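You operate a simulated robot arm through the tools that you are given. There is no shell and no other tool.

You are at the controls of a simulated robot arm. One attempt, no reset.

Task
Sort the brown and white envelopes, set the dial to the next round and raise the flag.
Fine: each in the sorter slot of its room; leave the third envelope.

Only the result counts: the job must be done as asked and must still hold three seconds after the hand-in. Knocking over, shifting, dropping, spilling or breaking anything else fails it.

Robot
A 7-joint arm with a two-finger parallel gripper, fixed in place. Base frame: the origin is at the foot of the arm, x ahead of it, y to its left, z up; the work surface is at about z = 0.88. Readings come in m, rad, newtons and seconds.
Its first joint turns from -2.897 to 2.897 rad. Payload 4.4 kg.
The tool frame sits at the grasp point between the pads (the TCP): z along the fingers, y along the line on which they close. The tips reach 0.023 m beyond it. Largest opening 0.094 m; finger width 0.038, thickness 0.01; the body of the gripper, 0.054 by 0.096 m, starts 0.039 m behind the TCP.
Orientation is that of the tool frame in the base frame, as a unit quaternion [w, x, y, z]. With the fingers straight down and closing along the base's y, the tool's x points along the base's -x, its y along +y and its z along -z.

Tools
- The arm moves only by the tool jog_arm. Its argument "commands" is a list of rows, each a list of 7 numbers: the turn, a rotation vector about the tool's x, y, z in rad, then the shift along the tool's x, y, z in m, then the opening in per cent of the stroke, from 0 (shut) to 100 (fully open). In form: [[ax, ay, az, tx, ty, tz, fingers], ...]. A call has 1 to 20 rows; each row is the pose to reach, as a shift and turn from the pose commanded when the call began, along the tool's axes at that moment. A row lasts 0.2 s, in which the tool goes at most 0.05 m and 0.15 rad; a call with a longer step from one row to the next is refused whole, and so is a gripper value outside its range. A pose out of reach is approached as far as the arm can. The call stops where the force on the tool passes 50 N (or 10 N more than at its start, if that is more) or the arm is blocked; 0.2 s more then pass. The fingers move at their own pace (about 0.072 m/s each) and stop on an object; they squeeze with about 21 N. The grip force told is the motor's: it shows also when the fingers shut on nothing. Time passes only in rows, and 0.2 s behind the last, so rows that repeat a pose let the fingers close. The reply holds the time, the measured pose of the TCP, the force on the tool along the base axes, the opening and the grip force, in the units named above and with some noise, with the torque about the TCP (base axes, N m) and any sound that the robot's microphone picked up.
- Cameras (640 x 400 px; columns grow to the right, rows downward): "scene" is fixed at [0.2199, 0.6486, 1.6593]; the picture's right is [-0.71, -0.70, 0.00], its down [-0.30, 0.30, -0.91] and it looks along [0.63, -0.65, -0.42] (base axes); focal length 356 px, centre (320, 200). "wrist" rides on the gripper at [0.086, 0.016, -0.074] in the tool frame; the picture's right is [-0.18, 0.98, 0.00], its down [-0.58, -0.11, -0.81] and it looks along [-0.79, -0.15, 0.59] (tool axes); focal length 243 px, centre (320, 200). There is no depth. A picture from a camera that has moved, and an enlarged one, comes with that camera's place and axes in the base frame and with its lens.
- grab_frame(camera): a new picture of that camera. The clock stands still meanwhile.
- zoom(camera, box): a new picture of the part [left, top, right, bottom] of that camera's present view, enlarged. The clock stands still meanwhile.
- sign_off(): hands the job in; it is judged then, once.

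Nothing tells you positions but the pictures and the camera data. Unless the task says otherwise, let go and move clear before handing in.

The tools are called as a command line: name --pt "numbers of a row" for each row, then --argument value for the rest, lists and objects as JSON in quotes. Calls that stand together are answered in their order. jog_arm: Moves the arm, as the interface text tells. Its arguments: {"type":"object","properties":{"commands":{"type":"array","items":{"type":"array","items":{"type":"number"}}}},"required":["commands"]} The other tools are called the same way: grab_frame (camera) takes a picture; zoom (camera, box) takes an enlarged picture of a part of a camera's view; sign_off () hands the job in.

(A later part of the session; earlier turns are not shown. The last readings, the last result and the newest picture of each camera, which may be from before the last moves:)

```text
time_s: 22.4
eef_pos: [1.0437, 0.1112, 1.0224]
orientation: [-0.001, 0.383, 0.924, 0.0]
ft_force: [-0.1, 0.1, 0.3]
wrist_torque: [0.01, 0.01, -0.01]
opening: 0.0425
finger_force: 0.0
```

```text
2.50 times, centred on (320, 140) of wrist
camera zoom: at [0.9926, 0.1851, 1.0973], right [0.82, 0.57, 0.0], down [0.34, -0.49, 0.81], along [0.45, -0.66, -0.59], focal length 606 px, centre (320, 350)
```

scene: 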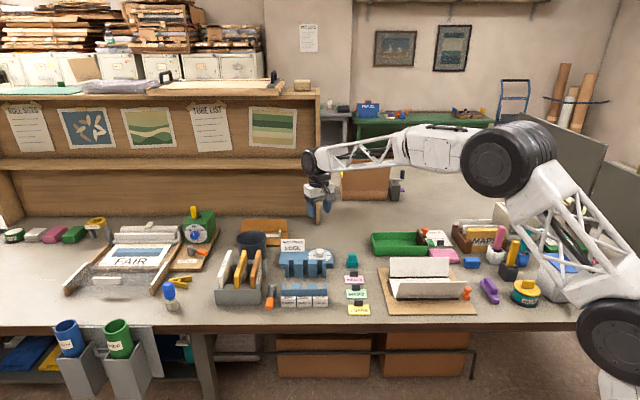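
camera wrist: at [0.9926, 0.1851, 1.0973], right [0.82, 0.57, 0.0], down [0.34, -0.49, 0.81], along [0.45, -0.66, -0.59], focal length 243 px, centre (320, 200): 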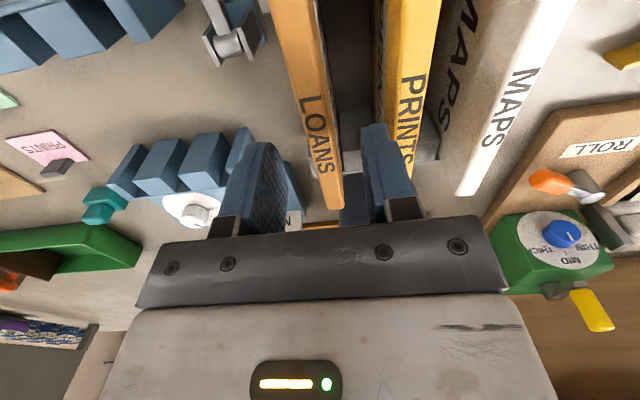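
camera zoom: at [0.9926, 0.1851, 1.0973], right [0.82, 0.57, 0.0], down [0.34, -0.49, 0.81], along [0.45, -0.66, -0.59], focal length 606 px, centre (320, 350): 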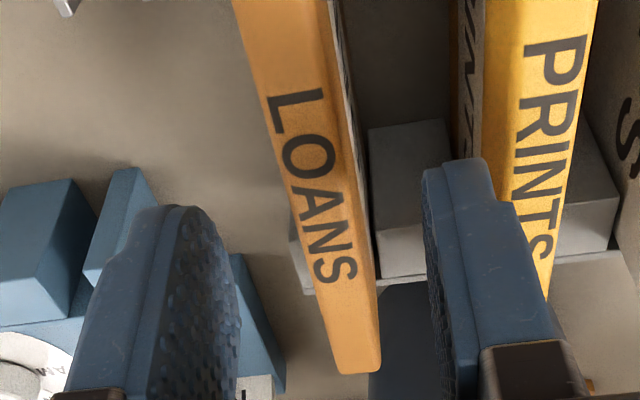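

The alignment is within a millimetre. I will go down to z of about 0.962 and close on the brown envelope.

jog_arm --pt "0 0 0 0 -0.0005 0.02 45" --pt "0 0 0 0 -0.0005 0.04 45" --pt "0 0 0 0 -0.0005 0.06 45" --pt "0 0 0 0 -0.0005 0.06 45" --pt "0 0 0 0 -0.0005 0.06 25" --pt "0 0 0 0 -0.0005 0.06 0" --pt "0 0 0 0 -0.0005 0.06 0" --pt "0 0 0 0 -0.0005 0.06 0"

zoom --camera "scene" --box '[200, 210, 290, 310]'

grab_frame --camera "wrist"

```text
time_s: 24.1
eef_pos: [1.0424, 0.1113, 0.9624]
orientation: [0.0, 0.383, 0.924, 0.0]
ft_force: [-0.5, -0.3, 0.4]
wrist_torque: [0.01, 0.02, -0.03]
opening: 0.0145
finger_force: 21.3
```

```text
4.00 times, centred on (245, 260) of scene
camera zoom: at [0.2199, 0.6486, 1.6593], right [-0.71, -0.7, 0.0], down [-0.3, 0.3, -0.91], along [0.63, -0.65, -0.42], focal length 1424 px, centre (620, -40)
```

zoom: 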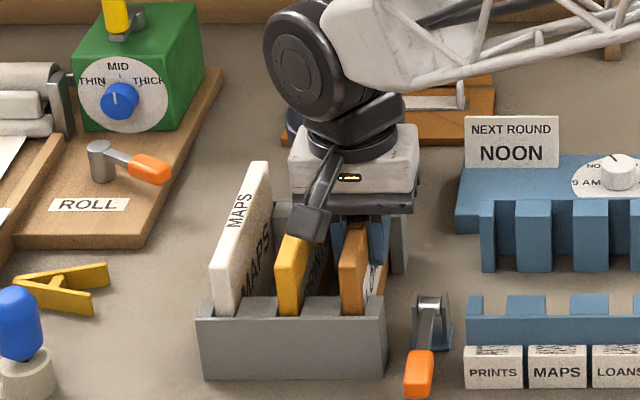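

```text
taken
camera wrist: at [0.9921, 0.1848, 1.0371], right [0.82, 0.57, 0.0], down [0.34, -0.49, 0.81], along [0.45, -0.66, -0.59], focal length 243 px, centre (320, 200)
```

wrist: 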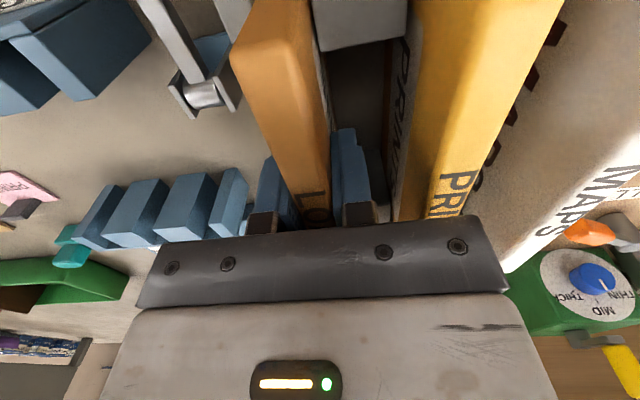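

The brown envelope is gripped, 14.5 mm thick. I will lift it straight up out of the rack, then look closely at the sorter.

jog_arm --pt "0 0 0 0 0 -0.015 0" --pt "0 0 0 0 0 -0.04 0" --pt "0 0 0 0 0 -0.07 0" --pt "0 0 0 0 0 -0.1 0" --pt "0 0 0 0 0 -0.13 0" --pt "0 0 0 0 0 -0.16 0" --pt "0 0 0 0 0 -0.18 0" --pt "0 0 0 0 0 -0.18 0"

grab_frame --camera "scene"

zoom --camera "scene" --box '[275, 255, 335, 310]'

grab_frame --camera "wrist"

```text
time_s: 25.9
eef_pos: [1.0419, 0.1112, 1.1429]
orientation: [-0.001, 0.383, 0.924, 0.0]
ft_force: [0.0, 0.6, -0.2]
wrist_torque: [0.01, 0.0, 0.04]
opening: 0.0144
finger_force: 21.4
```

```text
taken
```

scene: 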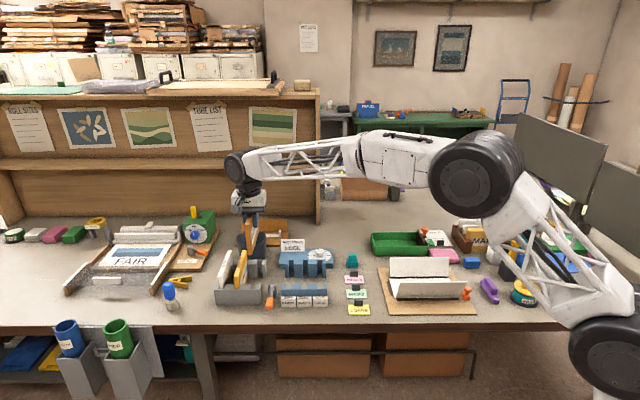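

```text
7.27 times, centred on (305, 282) of scene
camera zoom: at [0.2199, 0.6486, 1.6593], right [-0.71, -0.7, 0.0], down [-0.3, 0.3, -0.91], along [0.63, -0.65, -0.42], focal length 2588 px, centre (429, -400)
```

zoom: 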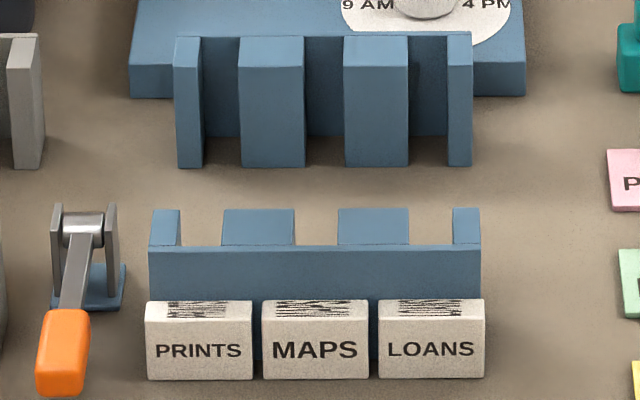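

```text
taken
camera wrist: at [0.9925, 0.184, 1.2174], right [0.82, 0.57, 0.0], down [0.34, -0.49, 0.81], along [0.45, -0.66, -0.59], focal length 243 px, centre (320, 200)
```

wrist: 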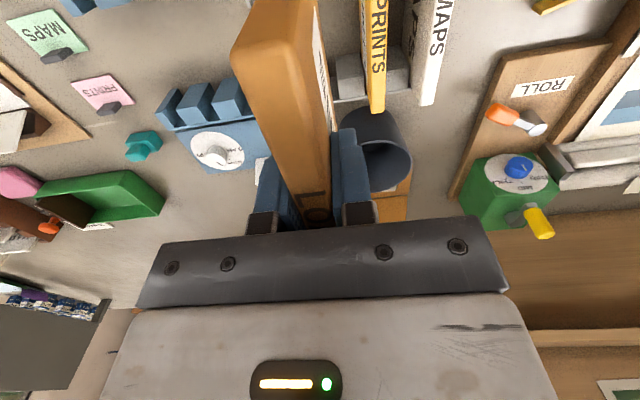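

The slots are about 19 mm wide at 50 mm pitch, so there is about 2 mm of play on each side. I will carry the envelope high to a point above the LOANS slot, with TCP near (0.9075, -0.0525).

jog_arm --pt "0 0 0 -0.002 -0.02 0 0" --pt "0 0 0 -0.005 -0.05 0 0" --pt "0 0 0 -0.008 -0.08 0 0" --pt "0 0 0 -0.011 -0.11 0 0" --pt "0 0 0 -0.014 -0.14 0 0" --pt "0 0 0 -0.017 -0.17 0 0" --pt "0 0 0 -0.02 -0.2 0 0" --pt "0 0 0 -0.0207 -0.2108 0 0" --pt "0 0 0 -0.0207 -0.2108 0.04 0" --pt "0 0 0 -0.0207 -0.2108 0.06 0" --pt "0 0 0 -0.0207 -0.2108 0.06 0" --pt "0 0 0 -0.0207 -0.2108 0.06 0"

zoom --camera "scene" --box '[270, 200, 350, 310]'

grab_frame --camera "wrist"

```text
time_s: 28.6
eef_pos: [0.9093, -0.0533, 1.0827]
orientation: [-0.001, 0.382, 0.924, -0.001]
ft_force: [-0.4, -0.4, -0.5]
wrist_torque: [-0.01, -0.01, -0.03]
opening: 0.0148
finger_force: 20.8
```

```text
3.64 times, centred on (310, 255) of scene
camera zoom: at [0.2199, 0.6486, 1.6593], right [-0.71, -0.7, 0.0], down [-0.3, 0.3, -0.91], along [0.63, -0.65, -0.42], focal length 1294 px, centre (356, 0)
```

zoom: 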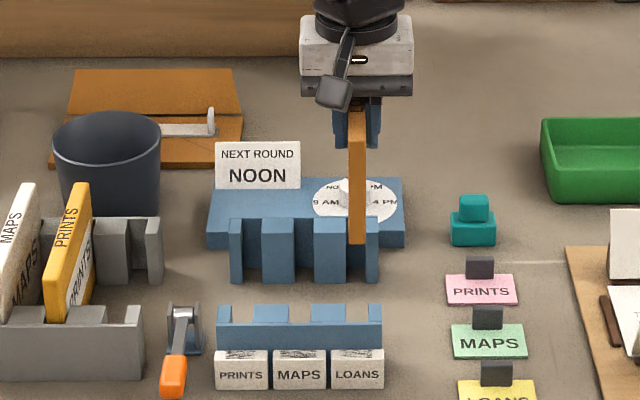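

```text
taken
camera wrist: at [0.8586, 0.0199, 1.1575], right [0.82, 0.57, 0.0], down [0.34, -0.49, 0.81], along [0.45, -0.66, -0.59], focal length 243 px, centre (320, 200)
```

wrist: 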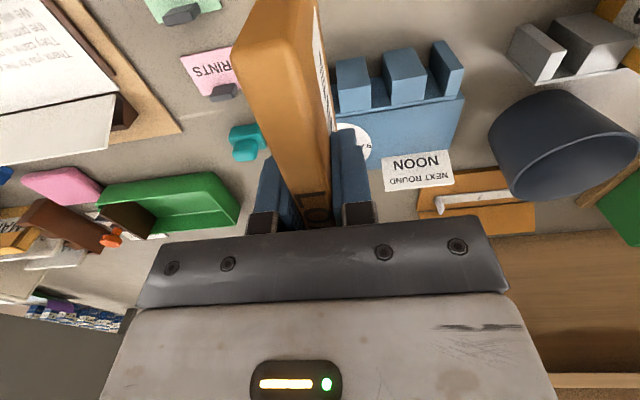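

The envelope hangs above the LOANS slot area. I will zoom to compare its columns with those of the slot.

zoom --camera "scene" --box '[297, 225, 343, 300]'

zoom --camera "scene" --box '[305, 240, 337, 275]'

zoom --camera "scene" --box '[305, 270, 337, 300]'

```text
5.33 times, centred on (320, 262) of scene
camera zoom: at [0.2199, 0.6486, 1.6593], right [-0.71, -0.7, 0.0], down [-0.3, 0.3, -0.91], along [0.63, -0.65, -0.42], focal length 1898 px, centre (320, -133)
```

zoom: 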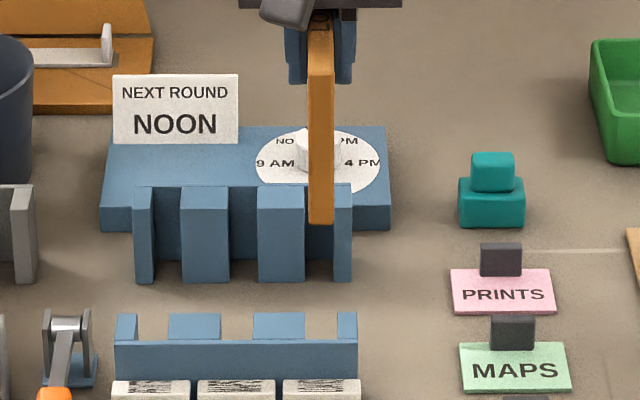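

```text
11.43 times, centred on (321, 258) of scene
camera zoom: at [0.2199, 0.6486, 1.6593], right [-0.71, -0.7, 0.0], down [-0.3, 0.3, -0.91], along [0.63, -0.65, -0.42], focal length 4068 px, centre (309, -457)
```

zoom: 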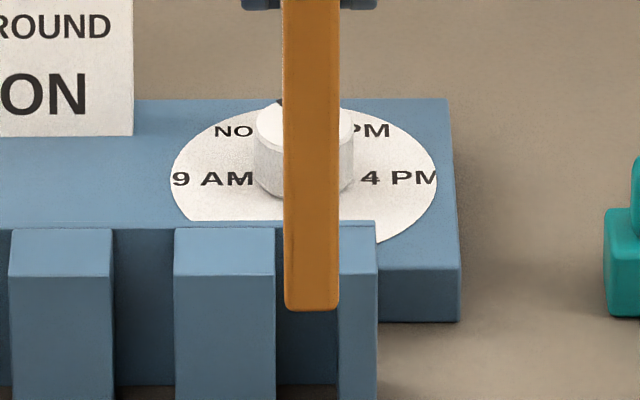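

```text
13.33 times, centred on (321, 285) of scene
camera zoom: at [0.2199, 0.6486, 1.6593], right [-0.71, -0.7, 0.0], down [-0.3, 0.3, -0.91], along [0.63, -0.65, -0.42], focal length 4746 px, centre (307, -933)
```

zoom: 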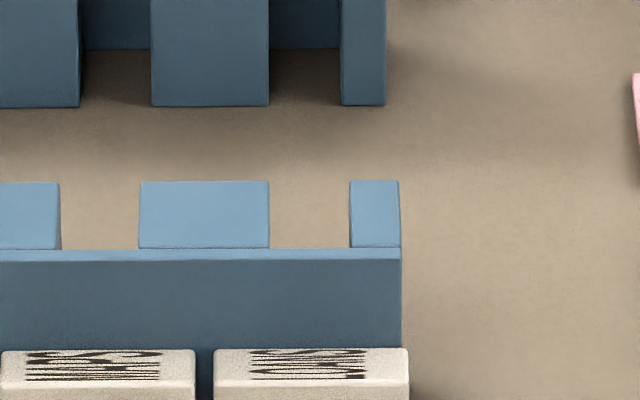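

The sideways alignment looks right to within 1 mm. I will lower the envelope until its bottom is just above the comb tops, and check the fore-and-aft fit there.

jog_arm --pt "0 0 0 0 0 0.02 0" --pt "0 0 0 0 0 0.04 0" --pt "0 0 0 0 0 0.06 0" --pt "0 0 0 0 0 0.068 0" --pt "0 0 0 0 0 0.068 0" --pt "0 0 0 0 0 0.068 0"

zoom --camera "scene" --box '[297, 225, 343, 300]'

zoom --camera "scene" --box '[305, 265, 337, 295]'

grab_frame --camera "wrist"

```text
time_s: 29.9
eef_pos: [0.9086, -0.0533, 1.0161]
orientation: [-0.001, 0.382, 0.924, 0.0]
ft_force: [-0.9, 4.0, 12.1]
wrist_torque: [-0.28, -0.5, 0.13]
opening: 0.0146
finger_force: 20.8
```

```text
5.33 times, centred on (320, 262) of scene
camera zoom: at [0.2199, 0.6486, 1.6593], right [-0.71, -0.7, 0.0], down [-0.3, 0.3, -0.91], along [0.63, -0.65, -0.42], focal length 1898 px, centre (320, -133)
```

zoom: 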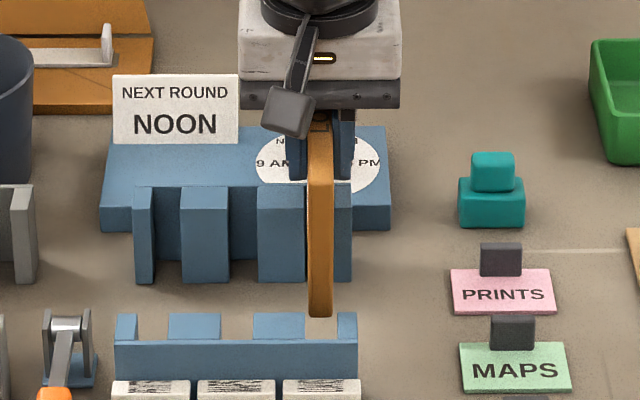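

```text
13.33 times, centred on (321, 280) of scene
camera zoom: at [0.2199, 0.6486, 1.6593], right [-0.71, -0.7, 0.0], down [-0.3, 0.3, -0.91], along [0.63, -0.65, -0.42], focal length 4746 px, centre (307, -867)
```

zoom: 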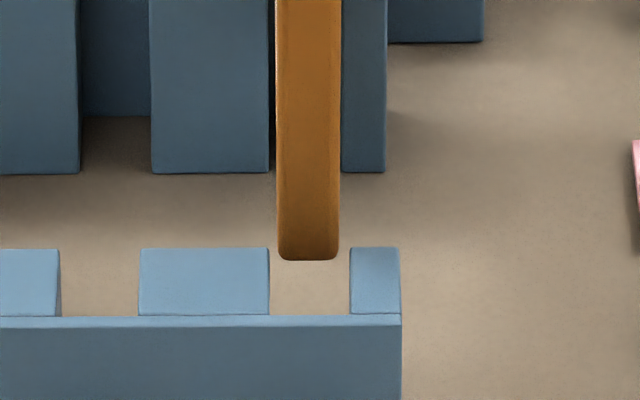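

```text
taken
camera wrist: at [0.8582, 0.0205, 1.0895], right [0.82, 0.57, 0.0], down [0.34, -0.49, 0.81], along [0.46, -0.66, -0.59], focal length 243 px, centre (320, 200)
```

wrist: 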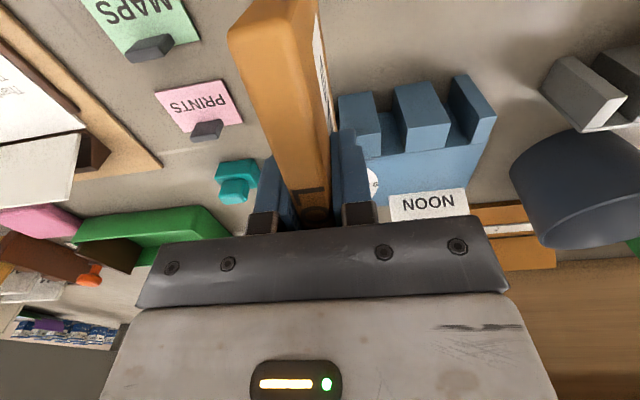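

There is a light contact of about 12 N at the envelope's far end, likely on the back of the sorter. I will raise it slightly and take a closer look before changing anything.

jog_arm --pt "0 0 0 0 0 -0.01 0" --pt "0 0 0 0 0 -0.01 0"

zoom --camera "wrist" --box '[220, 0, 500, 220]'

zoom --camera "scene" --box '[275, 238, 345, 295]'

zoom --camera "scene" --box '[305, 240, 337, 260]'

```text
time_s: 30.6
eef_pos: [0.9086, -0.0518, 1.024]
orientation: [0.0, 0.382, 0.924, -0.001]
ft_force: [0.0, 0.1, 0.0]
wrist_torque: [0.0, 0.0, -0.01]
opening: 0.0149
finger_force: 21.2
```

```text
1.82 times, centred on (360, 110) of wrist
camera zoom: at [0.8584, 0.0203, 1.0985], right [0.82, 0.57, 0.0], down [0.34, -0.49, 0.81], along [0.45, -0.66, -0.59], focal length 441 px, centre (247, 364)
```

zoom: 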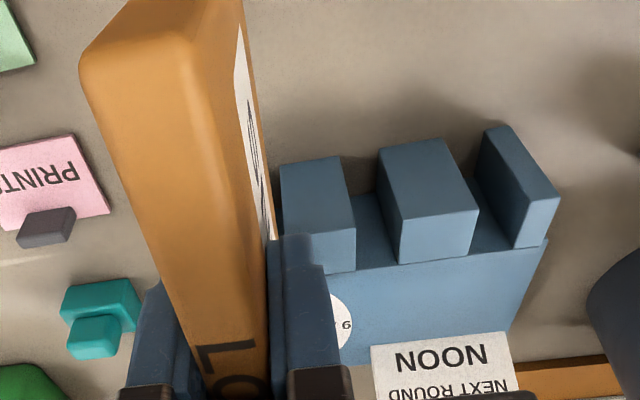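

```text
7.02 times, centred on (310, 266) of scene
camera zoom: at [0.2199, 0.6486, 1.6593], right [-0.71, -0.7, 0.0], down [-0.3, 0.3, -0.91], along [0.63, -0.65, -0.42], focal length 2498 px, centre (390, -267)
```

zoom: 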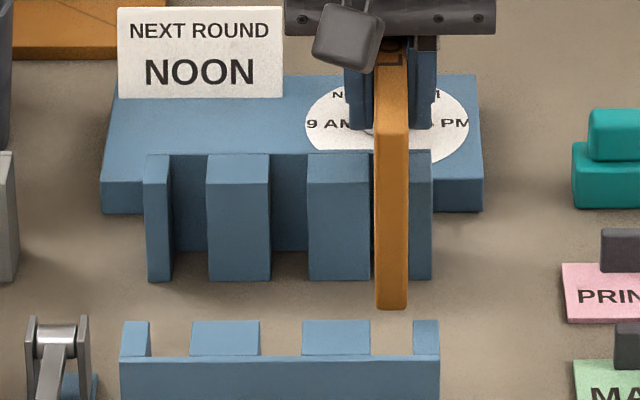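

```text
16.00 times, centred on (321, 250) of scene
camera zoom: at [0.2199, 0.6486, 1.6593], right [-0.71, -0.7, 0.0], down [-0.3, 0.3, -0.91], along [0.63, -0.65, -0.42], focal length 5695 px, centre (304, -600)
```

zoom: 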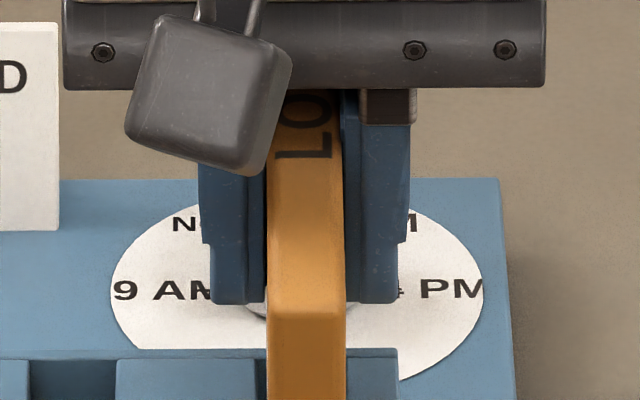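

The comb tops are actually at about z = 0.937, so the envelope has to go about 17 mm toward the table edge. I will shift it and lower it gently into the slot mouths.

jog_arm --pt "0 0 0 0.006 0 0 0" --pt "0 0 0 0.0168 0 0 0" --pt "0 0 0 0.0168 0 0 0" --pt "0 0 0 0.0168 0 0.006 0" --pt "0 0 0 0.0168 0 0.01 0" --pt "0 0 0 0.0168 0 0.012 0" --pt "0 0 0 0.0168 0 0.012 0"

zoom --camera "scene" --box '[305, 265, 337, 295]'

zoom --camera "scene" --box '[275, 238, 345, 295]'

```text
time_s: 32.1
eef_pos: [0.897, -0.0418, 1.0131]
orientation: [0.0, 0.382, 0.924, 0.001]
ft_force: [-1.6, 0.6, 9.7]
wrist_torque: [-0.49, -0.47, -0.03]
opening: 0.0141
finger_force: 21.1
```

```text
13.33 times, centred on (321, 280) of scene
camera zoom: at [0.2199, 0.6486, 1.6593], right [-0.71, -0.7, 0.0], down [-0.3, 0.3, -0.91], along [0.63, -0.65, -0.42], focal length 4746 px, centre (307, -867)
```

zoom: 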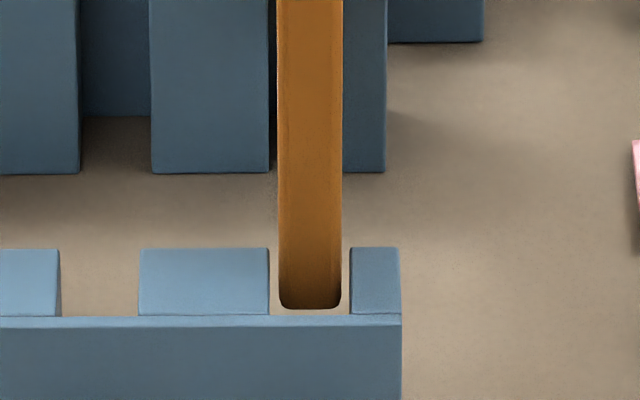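

```text
7.02 times, centred on (310, 266) of scene
camera zoom: at [0.2199, 0.6486, 1.6593], right [-0.71, -0.7, 0.0], down [-0.3, 0.3, -0.91], along [0.63, -0.65, -0.42], focal length 2498 px, centre (390, -267)
```

zoom: 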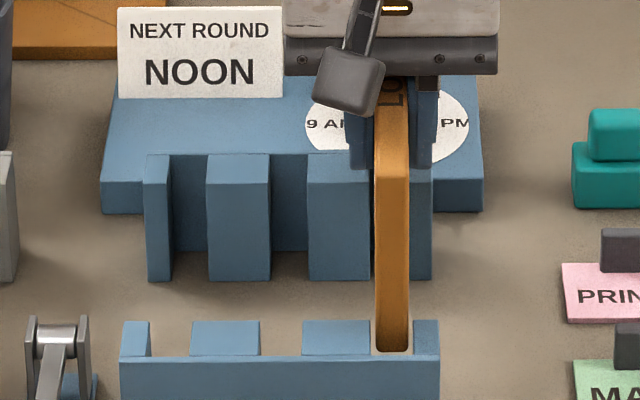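

The front end is centred over its notch with about 6 mm to spare, but the far end still rests on the rear plate. I will lift slightly, shift another 4.5 mm toward the table edge and lower again.

jog_arm --pt "0 0 0 0 0 -0.005 0" --pt "0 0 0 0.0045 0 -0.005 0" --pt "0 0 0 0.0045 0 -0.005 0" --pt "0 0 0 0.0045 0 0 0" --pt "0 0 0 0.0045 0 0.003 0" --pt "0 0 0 0.0045 0 0.003 0"

zoom --camera "scene" --box '[305, 265, 337, 295]'

zoom --camera "scene" --box '[275, 238, 345, 295]'

```text
time_s: 33.5
eef_pos: [0.8923, -0.0378, 1.011]
orientation: [-0.001, 0.382, 0.924, 0.0]
ft_force: [-3.5, 4.2, 11.0]
wrist_torque: [-0.43, -0.44, 0.01]
opening: 0.0148
finger_force: 20.8
```

```text
13.33 times, centred on (321, 280) of scene
camera zoom: at [0.2199, 0.6486, 1.6593], right [-0.71, -0.7, 0.0], down [-0.3, 0.3, -0.91], along [0.63, -0.65, -0.42], focal length 4746 px, centre (307, -867)
```

zoom: 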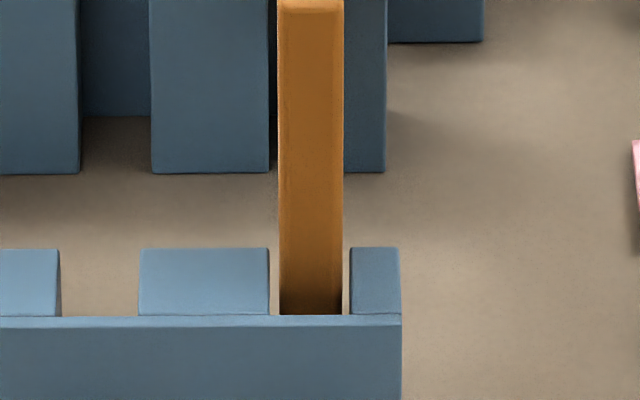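

```text
7.02 times, centred on (310, 266) of scene
camera zoom: at [0.2199, 0.6486, 1.6593], right [-0.71, -0.7, 0.0], down [-0.3, 0.3, -0.91], along [0.63, -0.65, -0.42], focal length 2498 px, centre (390, -267)
```

zoom: 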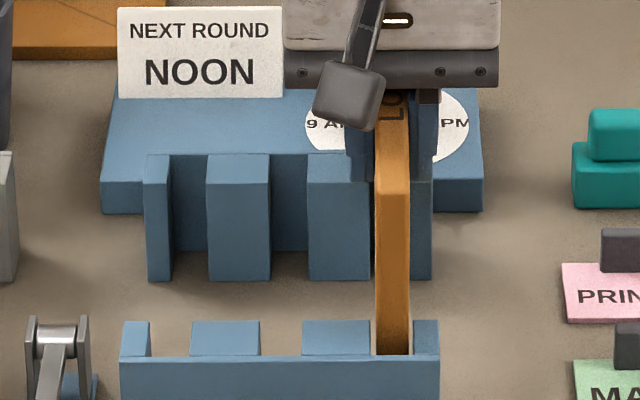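

The near end of the envelope now sits lower than it should, so the contact has pitched it a few degrees in the grip. I will lift clear and measure the tilt.

jog_arm --pt "0 0 0 0 0 -0.02 0" --pt "0 0 0 0 0 -0.05 0" --pt "0 0 0 0 0 -0.08 0" --pt "0 0 0 0 0 -0.08 0"

zoom --camera "scene" --box '[285, 215, 355, 275]'

grab_frame --camera "wrist"

zoom --camera "wrist" --box '[200, 0, 400, 230]'

```text
time_s: 34.5
eef_pos: [0.8945, -0.0378, 1.0893]
orientation: [-0.001, 0.383, 0.924, -0.001]
ft_force: [0.0, 0.1, -0.2]
wrist_torque: [0.01, -0.01, 0.02]
opening: 0.0146
finger_force: 21.7
```

```text
6.67 times, centred on (320, 245) of scene
camera zoom: at [0.2199, 0.6486, 1.6593], right [-0.71, -0.7, 0.0], down [-0.3, 0.3, -0.91], along [0.63, -0.65, -0.42], focal length 2373 px, centre (320, -100)
```

zoom: 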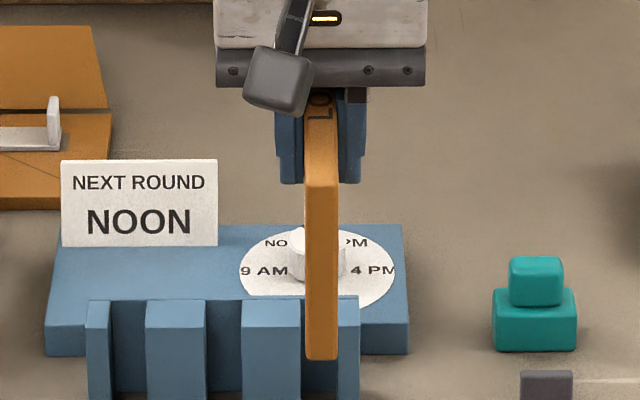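

```text
taken
camera wrist: at [0.8436, 0.0351, 1.1644], right [0.82, 0.57, 0.0], down [0.34, -0.49, 0.81], along [0.45, -0.66, -0.59], focal length 243 px, centre (320, 200)
```

wrist: 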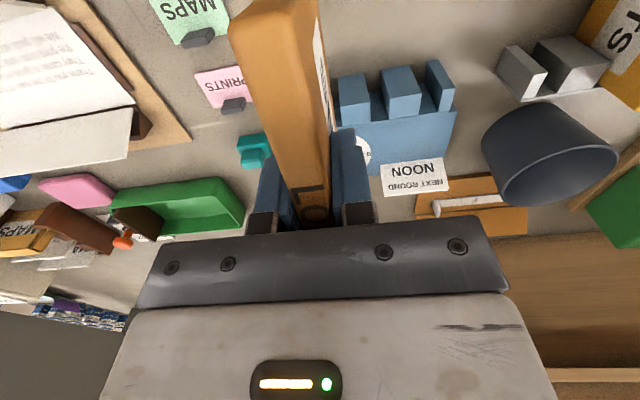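

```text
1.74 times, centred on (300, 115) of wrist
camera zoom: at [0.8436, 0.0351, 1.1644], right [0.82, 0.57, 0.0], down [0.34, -0.49, 0.81], along [0.45, -0.66, -0.59], focal length 422 px, centre (355, 348)
```

zoom: 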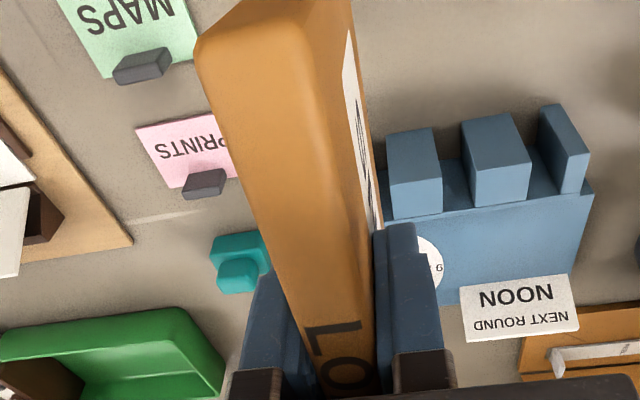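

The envelope is pitched about 5.5° with its near end down. I will level it by tilting the hand, centre it fore-and-aft and check again.

jog_arm --pt "0 0.05 0 -0.0013 0 0 0" --pt "0 0.095 0 -0.0027 0 0 0" --pt "0 0.095 0 -0.0027 0 0 0" --pt "0 0.095 0 -0.0027 0 0 0"

zoom --camera "scene" --box '[285, 215, 355, 275]'

zoom --camera "scene" --box '[305, 225, 337, 255]'

```text
time_s: 35.5
eef_pos: [0.8965, -0.0401, 1.0889]
orientation: [-0.046, 0.382, 0.923, 0.018]
ft_force: [0.3, 0.6, -0.1]
wrist_torque: [-0.04, -0.01, -0.01]
opening: 0.0144
finger_force: 20.8
```

```text
6.67 times, centred on (320, 245) of scene
camera zoom: at [0.2199, 0.6486, 1.6593], right [-0.71, -0.7, 0.0], down [-0.3, 0.3, -0.91], along [0.63, -0.65, -0.42], focal length 2373 px, centre (320, -100)
```

zoom: 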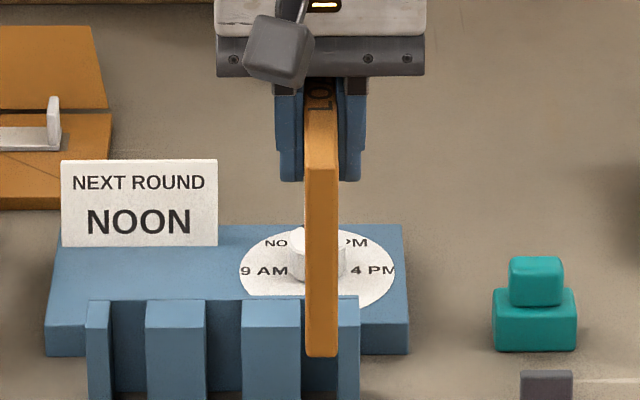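

```text
13.33 times, centred on (321, 240) of scene
camera zoom: at [0.2199, 0.6486, 1.6593], right [-0.71, -0.7, 0.0], down [-0.3, 0.3, -0.91], along [0.63, -0.65, -0.42], focal length 4746 px, centre (307, -333)
```

zoom: 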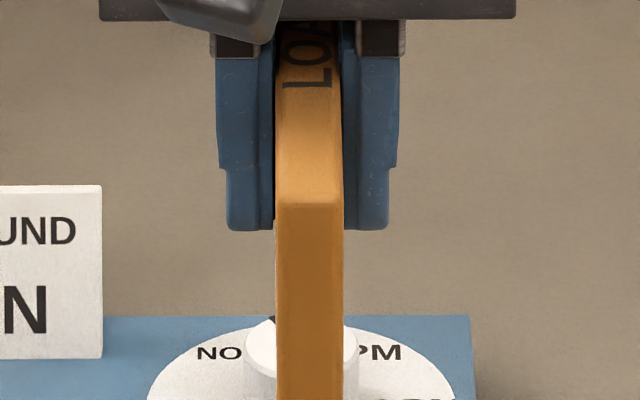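

It is nearly level, with perhaps 1 to 1.5° left. I will trim the tilt and lower it straight down to just above the combs, allowing for the tilted tool axis.

jog_arm --pt "0 0.022 0 -0.002 0 0.02 0" --pt "0 0.022 0 -0.0039 0 0.04 0" --pt "0 0.022 0 -0.0057 0 0.058 0" --pt "0 0.022 0 -0.0063 0 0.064 0" --pt "0 0.022 0 -0.0063 0 0.064 0" --pt "0 0.022 0 -0.0063 0 0.064 0"

zoom --camera "scene" --box '[305, 265, 337, 295]'

zoom --camera "scene" --box '[275, 238, 345, 295]'

```text
time_s: 37.0
eef_pos: [0.8956, -0.0405, 1.0247]
orientation: [-0.055, 0.383, 0.922, 0.022]
ft_force: [-0.4, 0.2, 0.2]
wrist_torque: [0.02, 0.01, -0.01]
opening: 0.0148
finger_force: 21.0
```

```text
13.33 times, centred on (321, 280) of scene
camera zoom: at [0.2199, 0.6486, 1.6593], right [-0.71, -0.7, 0.0], down [-0.3, 0.3, -0.91], along [0.63, -0.65, -0.42], focal length 4746 px, centre (307, -867)
```

zoom: 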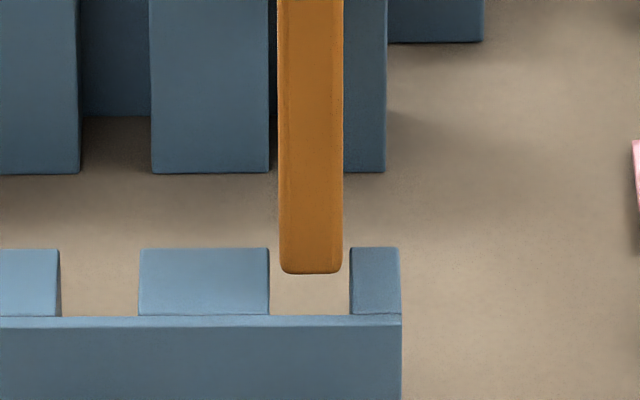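

```text
7.02 times, centred on (310, 266) of scene
camera zoom: at [0.2199, 0.6486, 1.6593], right [-0.71, -0.7, 0.0], down [-0.3, 0.3, -0.91], along [0.63, -0.65, -0.42], focal length 2498 px, centre (390, -267)
```

zoom: 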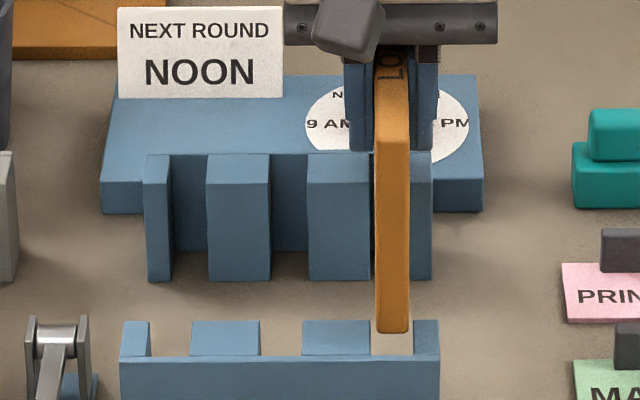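

The envelope is level and centred over the notch, with about 5 mm gap to the front wall. I will nudge it 3 mm toward the table edge and lower about 13 mm while watching the force.

jog_arm --pt "0 0 0 0.003 -0.0003 0.0004 0" --pt "0 0 0 0.003 -0.0003 0.0004 0" --pt "0 0 0 0.0024 -0.0003 0.0054 0" --pt "0 0 0 0.0018 -0.0003 0.0104 0" --pt "0 0 0 0.0014 -0.0003 0.0134 0" --pt "0 0 0 0.0014 -0.0003 0.0134 0"

zoom --camera "scene" --box '[305, 265, 337, 295]'

```text
time_s: 38.4
eef_pos: [0.8924, -0.0386, 1.0122]
orientation: [-0.056, 0.382, 0.922, 0.021]
ft_force: [0.6, 0.1, -0.8]
wrist_torque: [-0.01, 0.04, -0.01]
opening: 0.0145
finger_force: 20.9
```

```text
13.33 times, centred on (321, 280) of scene
camera zoom: at [0.2199, 0.6486, 1.6593], right [-0.71, -0.7, 0.0], down [-0.3, 0.3, -0.91], along [0.63, -0.65, -0.42], focal length 4746 px, centre (307, -867)
```

zoom: 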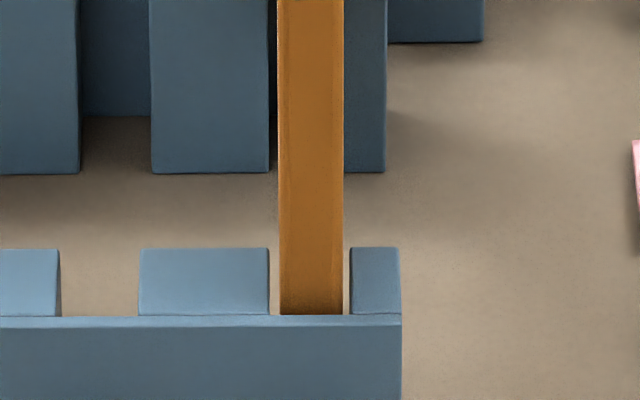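

There is no contact force, so the envelope is entering both slots. I will keep lowering in small steps.

jog_arm --pt "0 0 0 -0.0006 0 0.005 0" --pt "0 0 0 -0.0012 0 0.01 0" --pt "0 0 0 -0.0018 0 0.015 0" --pt "0 0 0 -0.0018 0 0.015 0"

```text
time_s: 39.4
eef_pos: [0.8933, -0.0375, 0.9966]
orientation: [-0.056, 0.381, 0.922, 0.021]
ft_force: [-0.7, -0.6, 0.2]
wrist_torque: [0.0, 0.02, 0.01]
opening: 0.0145
finger_force: 21.0
```

Still free of contact at TCP z = 0.997. I will continue toward the table, slowing near the bottom.

jog_arm --pt "0 0 0 -0.0006 0 0.005 0" --pt "0 0 0 -0.0012 0 0.01 0" --pt "0 0 0 -0.0018 0 0.015 0" --pt "0 0 0 -0.0024 0 0.02 0" --pt "0 0 0 -0.003 0 0.025 0" --pt "0 0 0 -0.0035 0 0.029 0" --pt "0 0 0 -0.0035 0 0.029 0"

zoom --camera "scene" --box '[275, 238, 345, 300]'

```text
time_s: 41.0
eef_pos: [0.893, -0.0385, 0.9665]
orientation: [-0.055, 0.381, 0.923, 0.022]
ft_force: [0.3, 0.3, -0.2]
wrist_torque: [0.02, -0.03, 0.01]
opening: 0.0147
finger_force: 21.1
```

```text
6.45 times, centred on (310, 269) of scene
camera zoom: at [0.2199, 0.6486, 1.6593], right [-0.71, -0.7, 0.0], down [-0.3, 0.3, -0.91], along [0.63, -0.65, -0.42], focal length 2296 px, centre (384, -245)
```

zoom: 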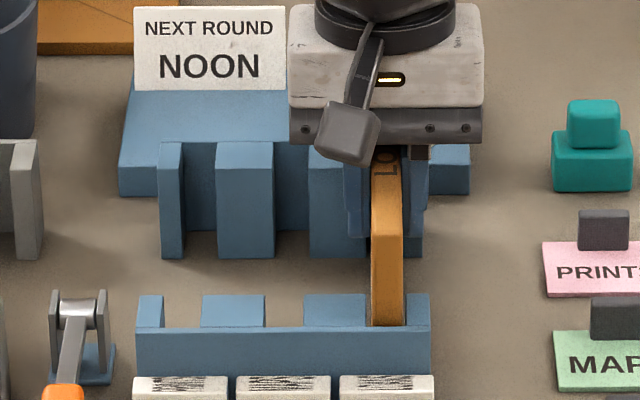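

The envelope is nearly down, with no load yet. I will lower the last millimetres until it touches.

jog_arm --pt "0 0 0 -0.0003 0 0.002 0" --pt "0 0 0 -0.0005 0 0.004 0" --pt "0 0 0 -0.0006 0 0.0045 0"

```text
time_s: 41.8
eef_pos: [0.8927, -0.0381, 0.9632]
orientation: [-0.055, 0.382, 0.922, 0.022]
ft_force: [0.4, 0.0, -0.2]
wrist_torque: [-0.02, -0.01, 0.02]
opening: 0.0146
finger_force: 20.9
```

jog_arm --pt "0 0 0 -0.0002 0 0.0015 0" --pt "0 0 0 -0.0003 0 0.0025 0" --pt "0 0 0 -0.0003 0 0.0025 0"

```text
time_s: 42.5
eef_pos: [0.8926, -0.037, 0.9619]
orientation: [-0.055, 0.382, 0.922, 0.021]
ft_force: [0.2, 0.2, 0.3]
wrist_torque: [0.01, -0.05, -0.01]
opening: 0.0145
finger_force: 20.6
```

No touch yet; I will go a little lower.

jog_arm --pt "0 0 0 -0.0002 0 0.0015 0" --pt "0 0 0 -0.0004 0 0.003 0" --pt "0 0 0 -0.0004 0 0.003 0"

```text
time_s: 43.4
eef_pos: [0.8941, -0.039, 0.9596]
orientation: [-0.054, 0.381, 0.923, 0.022]
ft_force: [-2.3, 0.4, 19.8]
wrist_torque: [-0.14, -0.01, -0.03]
opening: 0.0145
finger_force: 21.1
```

The envelope is seated: 20 N straight up with almost no torque. I will release it and rise clear, then look.

jog_arm --pt "0 0 0 0.0001 0 -0.001 0" --pt "0 0 0 0.0001 0 -0.001 20" --pt "0 0 0 0.0001 0 -0.001 40" --pt "0 0 0 0.0001 0 -0.001 42" --pt "0 0 0 0.0024 0 -0.02 42" --pt "0 0 0 0.0048 0 -0.04 42" --pt "0 0 0 0.0084 0 -0.07 42" --pt "0 -0.06 0 0.012 0 -0.1 42" --pt "0 -0.118 0 0.0168 0 -0.14 42" --pt "0 -0.118 0 0.0216 0 -0.18 42" --pt "0 -0.118 0 0.0216 0 -0.18 42"

zoom --camera "scene" --box '[270, 225, 350, 310]'

grab_frame --camera "wrist"

zoom --camera "scene" --box '[210, 240, 285, 315]'

```text
time_s: 45.8
eef_pos: [0.8933, -0.039, 1.1388]
orientation: [0.0, 0.382, 0.924, -0.001]
ft_force: [0.5, -0.1, 0.5]
wrist_torque: [0.03, 0.0, 0.01]
opening: 0.0396
finger_force: 0.0
```

```text
4.71 times, centred on (310, 268) of scene
camera zoom: at [0.2199, 0.6486, 1.6593], right [-0.71, -0.7, 0.0], down [-0.3, 0.3, -0.91], along [0.63, -0.65, -0.42], focal length 1675 px, centre (367, -118)
```

zoom: 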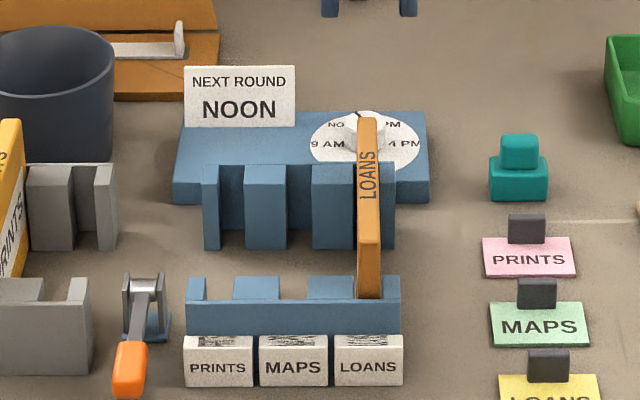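

```text
taken
camera wrist: at [0.8423, 0.0345, 1.2141], right [0.82, 0.57, 0.0], down [0.34, -0.49, 0.81], along [0.46, -0.67, -0.59], focal length 243 px, centre (320, 200)
```

wrist: 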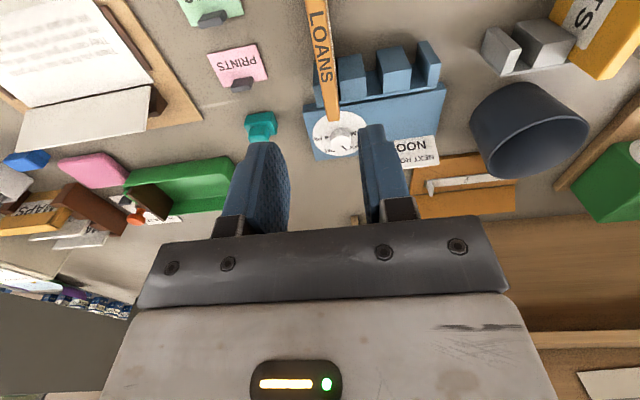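

```text
5.33 times, centred on (248, 278) of scene
camera zoom: at [0.2199, 0.6486, 1.6593], right [-0.71, -0.7, 0.0], down [-0.3, 0.3, -0.91], along [0.63, -0.65, -0.42], focal length 1898 px, centre (707, -213)
```

zoom: 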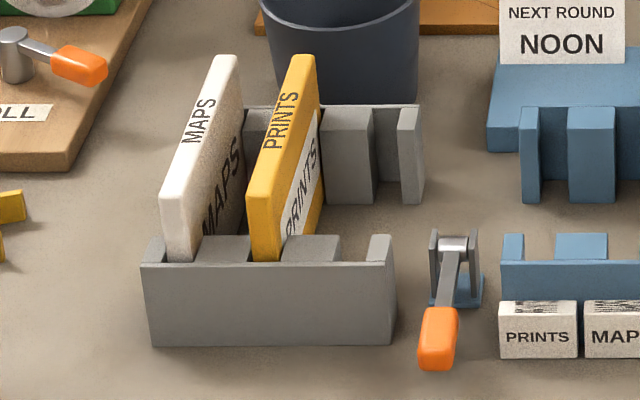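

Brown stands in the LOANS slot. Now I will move about 0.312 m along the tool's y to a point above the white envelope in the rack.

jog_arm --pt "0 0 0 0 0.04 -0.01 45" --pt "0 0 0 0 0.08 -0.01 45" --pt "0 0 0 0 0.12 -0.01 45" --pt "0 0 0 0 0.16 -0.01 45" --pt "0 0 0 0 0.2 -0.01 45" --pt "0 0 0 0 0.24 -0.01 45" --pt "0 0 0 0 0.28 -0.01 45" --pt "0 0 0 0 0.3117 -0.01 45" --pt "0 0 0 0 0.3117 -0.01 45" --pt "0 0 0 0 0.3117 -0.01 45"

grab_frame --camera "wrist"

zoom --camera "wrist" --box '[260, 0, 380, 120]'

zoom --camera "scene" --box '[190, 180, 350, 310]'

```text
time_s: 48.0
eef_pos: [1.1137, 0.1833, 1.1482]
orientation: [0.0, 0.383, 0.924, 0.0]
ft_force: [0.2, -0.1, -0.2]
wrist_torque: [0.0, -0.01, 0.02]
opening: 0.0424
finger_force: 0.1
```

```text
taken
camera wrist: at [1.0624, 0.2564, 1.2232], right [0.82, 0.57, 0.0], down [0.34, -0.49, 0.81], along [0.46, -0.67, -0.59], focal length 243 px, centre (320, 200)
```

wrist: 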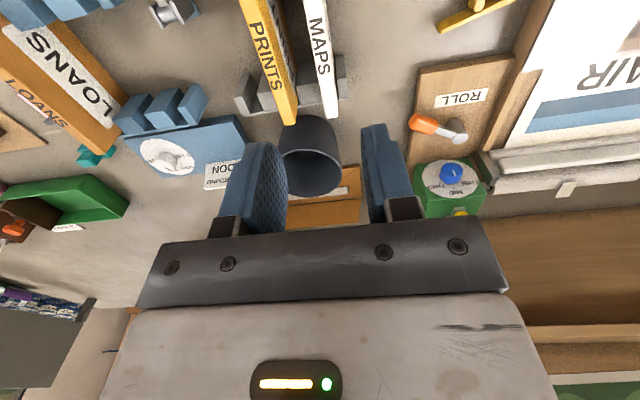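

```text
3.33 times, centred on (320, 60) of wrist
camera zoom: at [1.0624, 0.2564, 1.2232], right [0.82, 0.57, 0.0], down [0.34, -0.49, 0.81], along [0.46, -0.67, -0.59], focal length 809 px, centre (320, 667)
```

zoom: 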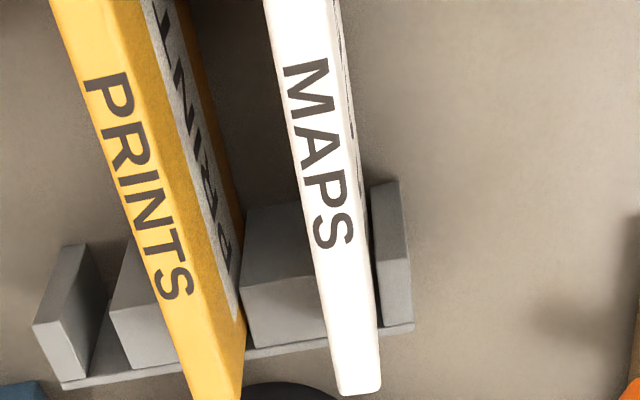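

```text
3.08 times, centred on (270, 245) of scene
camera zoom: at [0.2199, 0.6486, 1.6593], right [-0.71, -0.7, 0.0], down [-0.3, 0.3, -0.91], along [0.63, -0.65, -0.42], focal length 1095 px, centre (474, 62)
```

zoom: 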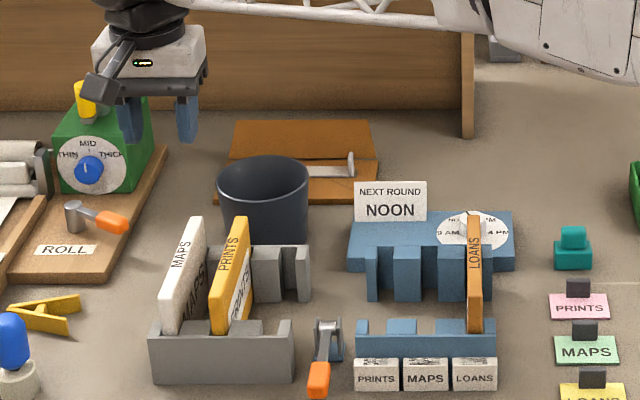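

The alignment over the white envelope looks right. I will go down to just above it and check the reach and the pose.

jog_arm --pt "0 0 0 0 0 0.03 45" --pt "0 0 0 0 0 0.06 45" --pt "0 0 0 0 0 0.09 45" --pt "0 0 0 0 0 0.12 45" --pt "0 0 0 0 0 0.126 45" --pt "0 0 0 0 0 0.126 45"

zoom --camera "wrist" --box '[240, 60, 400, 220]'

grab_frame --camera "scene"

```text
time_s: 49.4
eef_pos: [1.1143, 0.1816, 1.0242]
orientation: [-0.001, 0.382, 0.924, -0.001]
ft_force: [-1.0, 0.0, -0.1]
wrist_torque: [-0.02, 0.01, 0.03]
opening: 0.0423
finger_force: 0.1
```

```text
2.50 times, centred on (320, 140) of wrist
camera zoom: at [1.0629, 0.2553, 1.0976], right [0.82, 0.57, 0.0], down [0.34, -0.49, 0.81], along [0.46, -0.67, -0.59], focal length 606 px, centre (320, 350)
```

zoom: 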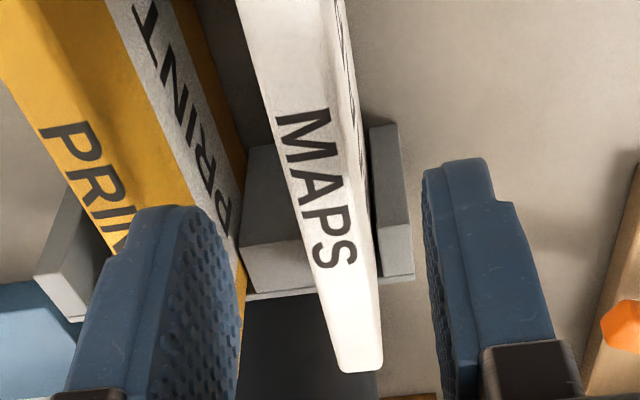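

```text
taken
```

scene: 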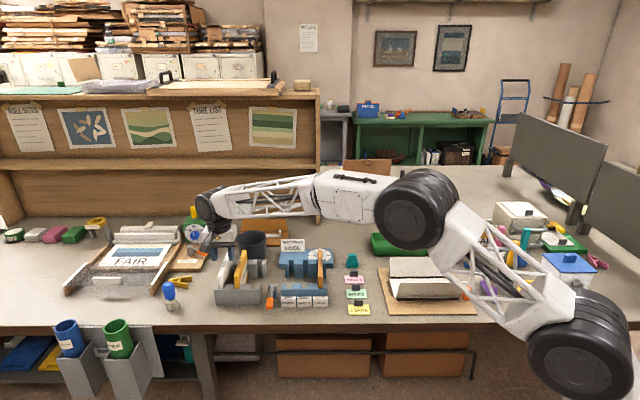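

The reach holds and the fingers straddle the white envelope. I will go down and close on it.

jog_arm --pt "0 0 0 0 0 0.02 45" --pt "0 0 0 0 0 0.04 45" --pt "0 0 0 0 0 0.061 45" --pt "0 0 0 0 0 0.061 45" --pt "0 0 0 0 0 0.061 25" --pt "0 0 0 0 0 0.061 0" --pt "0 0 0 0 0 0.061 0" --pt "0 0 0 0 0 0.061 0"

zoom --camera "scene" --box '[190, 200, 290, 310]'

```text
time_s: 51.1
eef_pos: [1.1139, 0.1826, 0.9618]
orientation: [0.0, 0.383, 0.924, 0.0]
ft_force: [-0.4, 0.5, 0.7]
wrist_torque: [0.01, 0.0, 0.01]
opening: 0.0147
finger_force: 21.0
```

```text
3.64 times, centred on (240, 255) of scene
camera zoom: at [0.2199, 0.6486, 1.6593], right [-0.71, -0.7, 0.0], down [-0.3, 0.3, -0.91], along [0.63, -0.65, -0.42], focal length 1294 px, centre (611, 0)
```

zoom: 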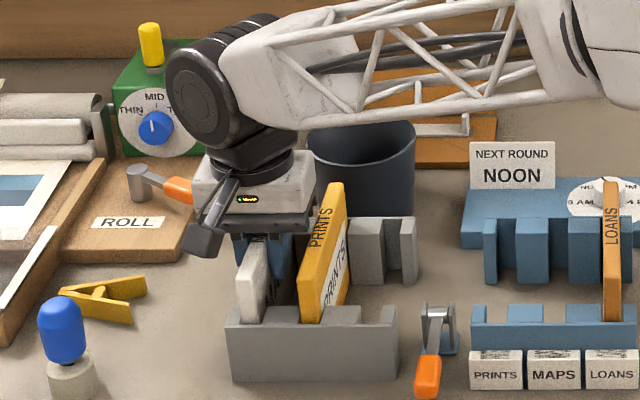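

White is gripped at 14.7 mm. I will lift it straight up and carry it to above the MAPS slot, with TCP near (0.929, -0.003).

jog_arm --pt "0 0 0 0 0 -0.015 0" --pt "0 0 0 0 0 -0.04 0" --pt "0 0 0 0 0 -0.07 0" --pt "0 0 0 0 0 -0.1 0" --pt "0 0 0 0 0 -0.13 0" --pt "0 0 0 0 0 -0.16 0" --pt "0 0 0 0 0 -0.17 0" --pt "0 0 0 0 -0.02 -0.17 0" --pt "0 0 0 0 -0.05 -0.17 0" --pt "0 0 0 0 -0.085 -0.17 0" --pt "0 0 0 0 -0.12 -0.17 0" --pt "0 0 0 0 -0.155 -0.17 0" --pt "0 0 0 0 -0.19 -0.17 0" --pt "0 0 0 0 -0.22 -0.17 0" --pt "0 0 0 0 -0.245 -0.17 0" --pt "0 0 0 0 -0.2618 -0.17 0" --pt "0 0 0 0 -0.2618 -0.14 0" --pt "0 0 0 0 -0.2618 -0.12 0" --pt "0 0 0 0 -0.2618 -0.12 0" --pt "0 0 0 0 -0.2618 -0.12 0"

zoom --camera "scene" --box '[275, 215, 345, 300]'

grab_frame --camera "wrist"

```text
time_s: 55.4
eef_pos: [0.9285, -0.003, 1.0813]
orientation: [-0.001, 0.382, 0.924, -0.001]
ft_force: [0.5, 0.1, -0.8]
wrist_torque: [0.04, 0.02, 0.04]
opening: 0.0145
finger_force: 21.0
```

```text
4.71 times, centred on (310, 258) of scene
camera zoom: at [0.2199, 0.6486, 1.6593], right [-0.71, -0.7, 0.0], down [-0.3, 0.3, -0.91], along [0.63, -0.65, -0.42], focal length 1675 px, centre (367, -71)
```

zoom: 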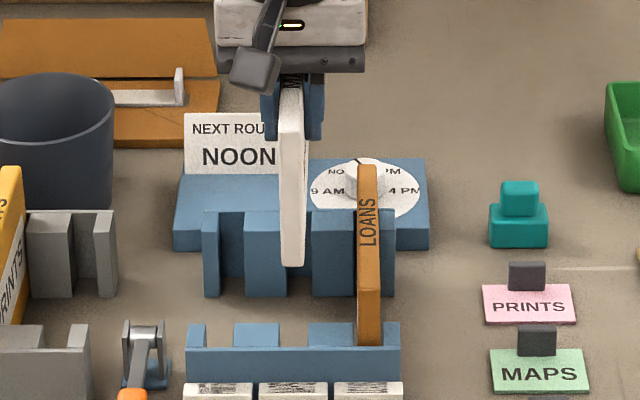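

```text
taken
camera wrist: at [0.878, 0.0703, 1.1562], right [0.82, 0.57, 0.0], down [0.34, -0.49, 0.81], along [0.46, -0.67, -0.59], focal length 243 px, centre (320, 200)
```

wrist: 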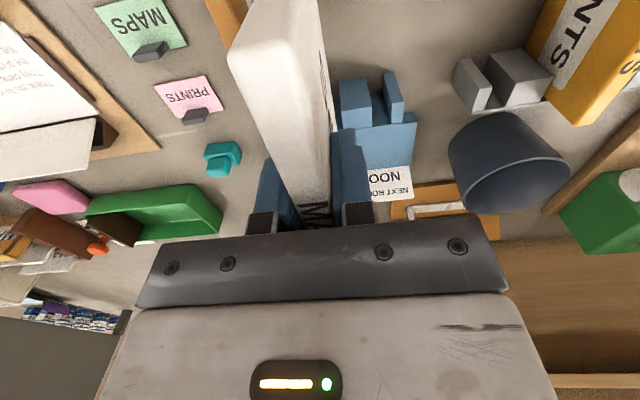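

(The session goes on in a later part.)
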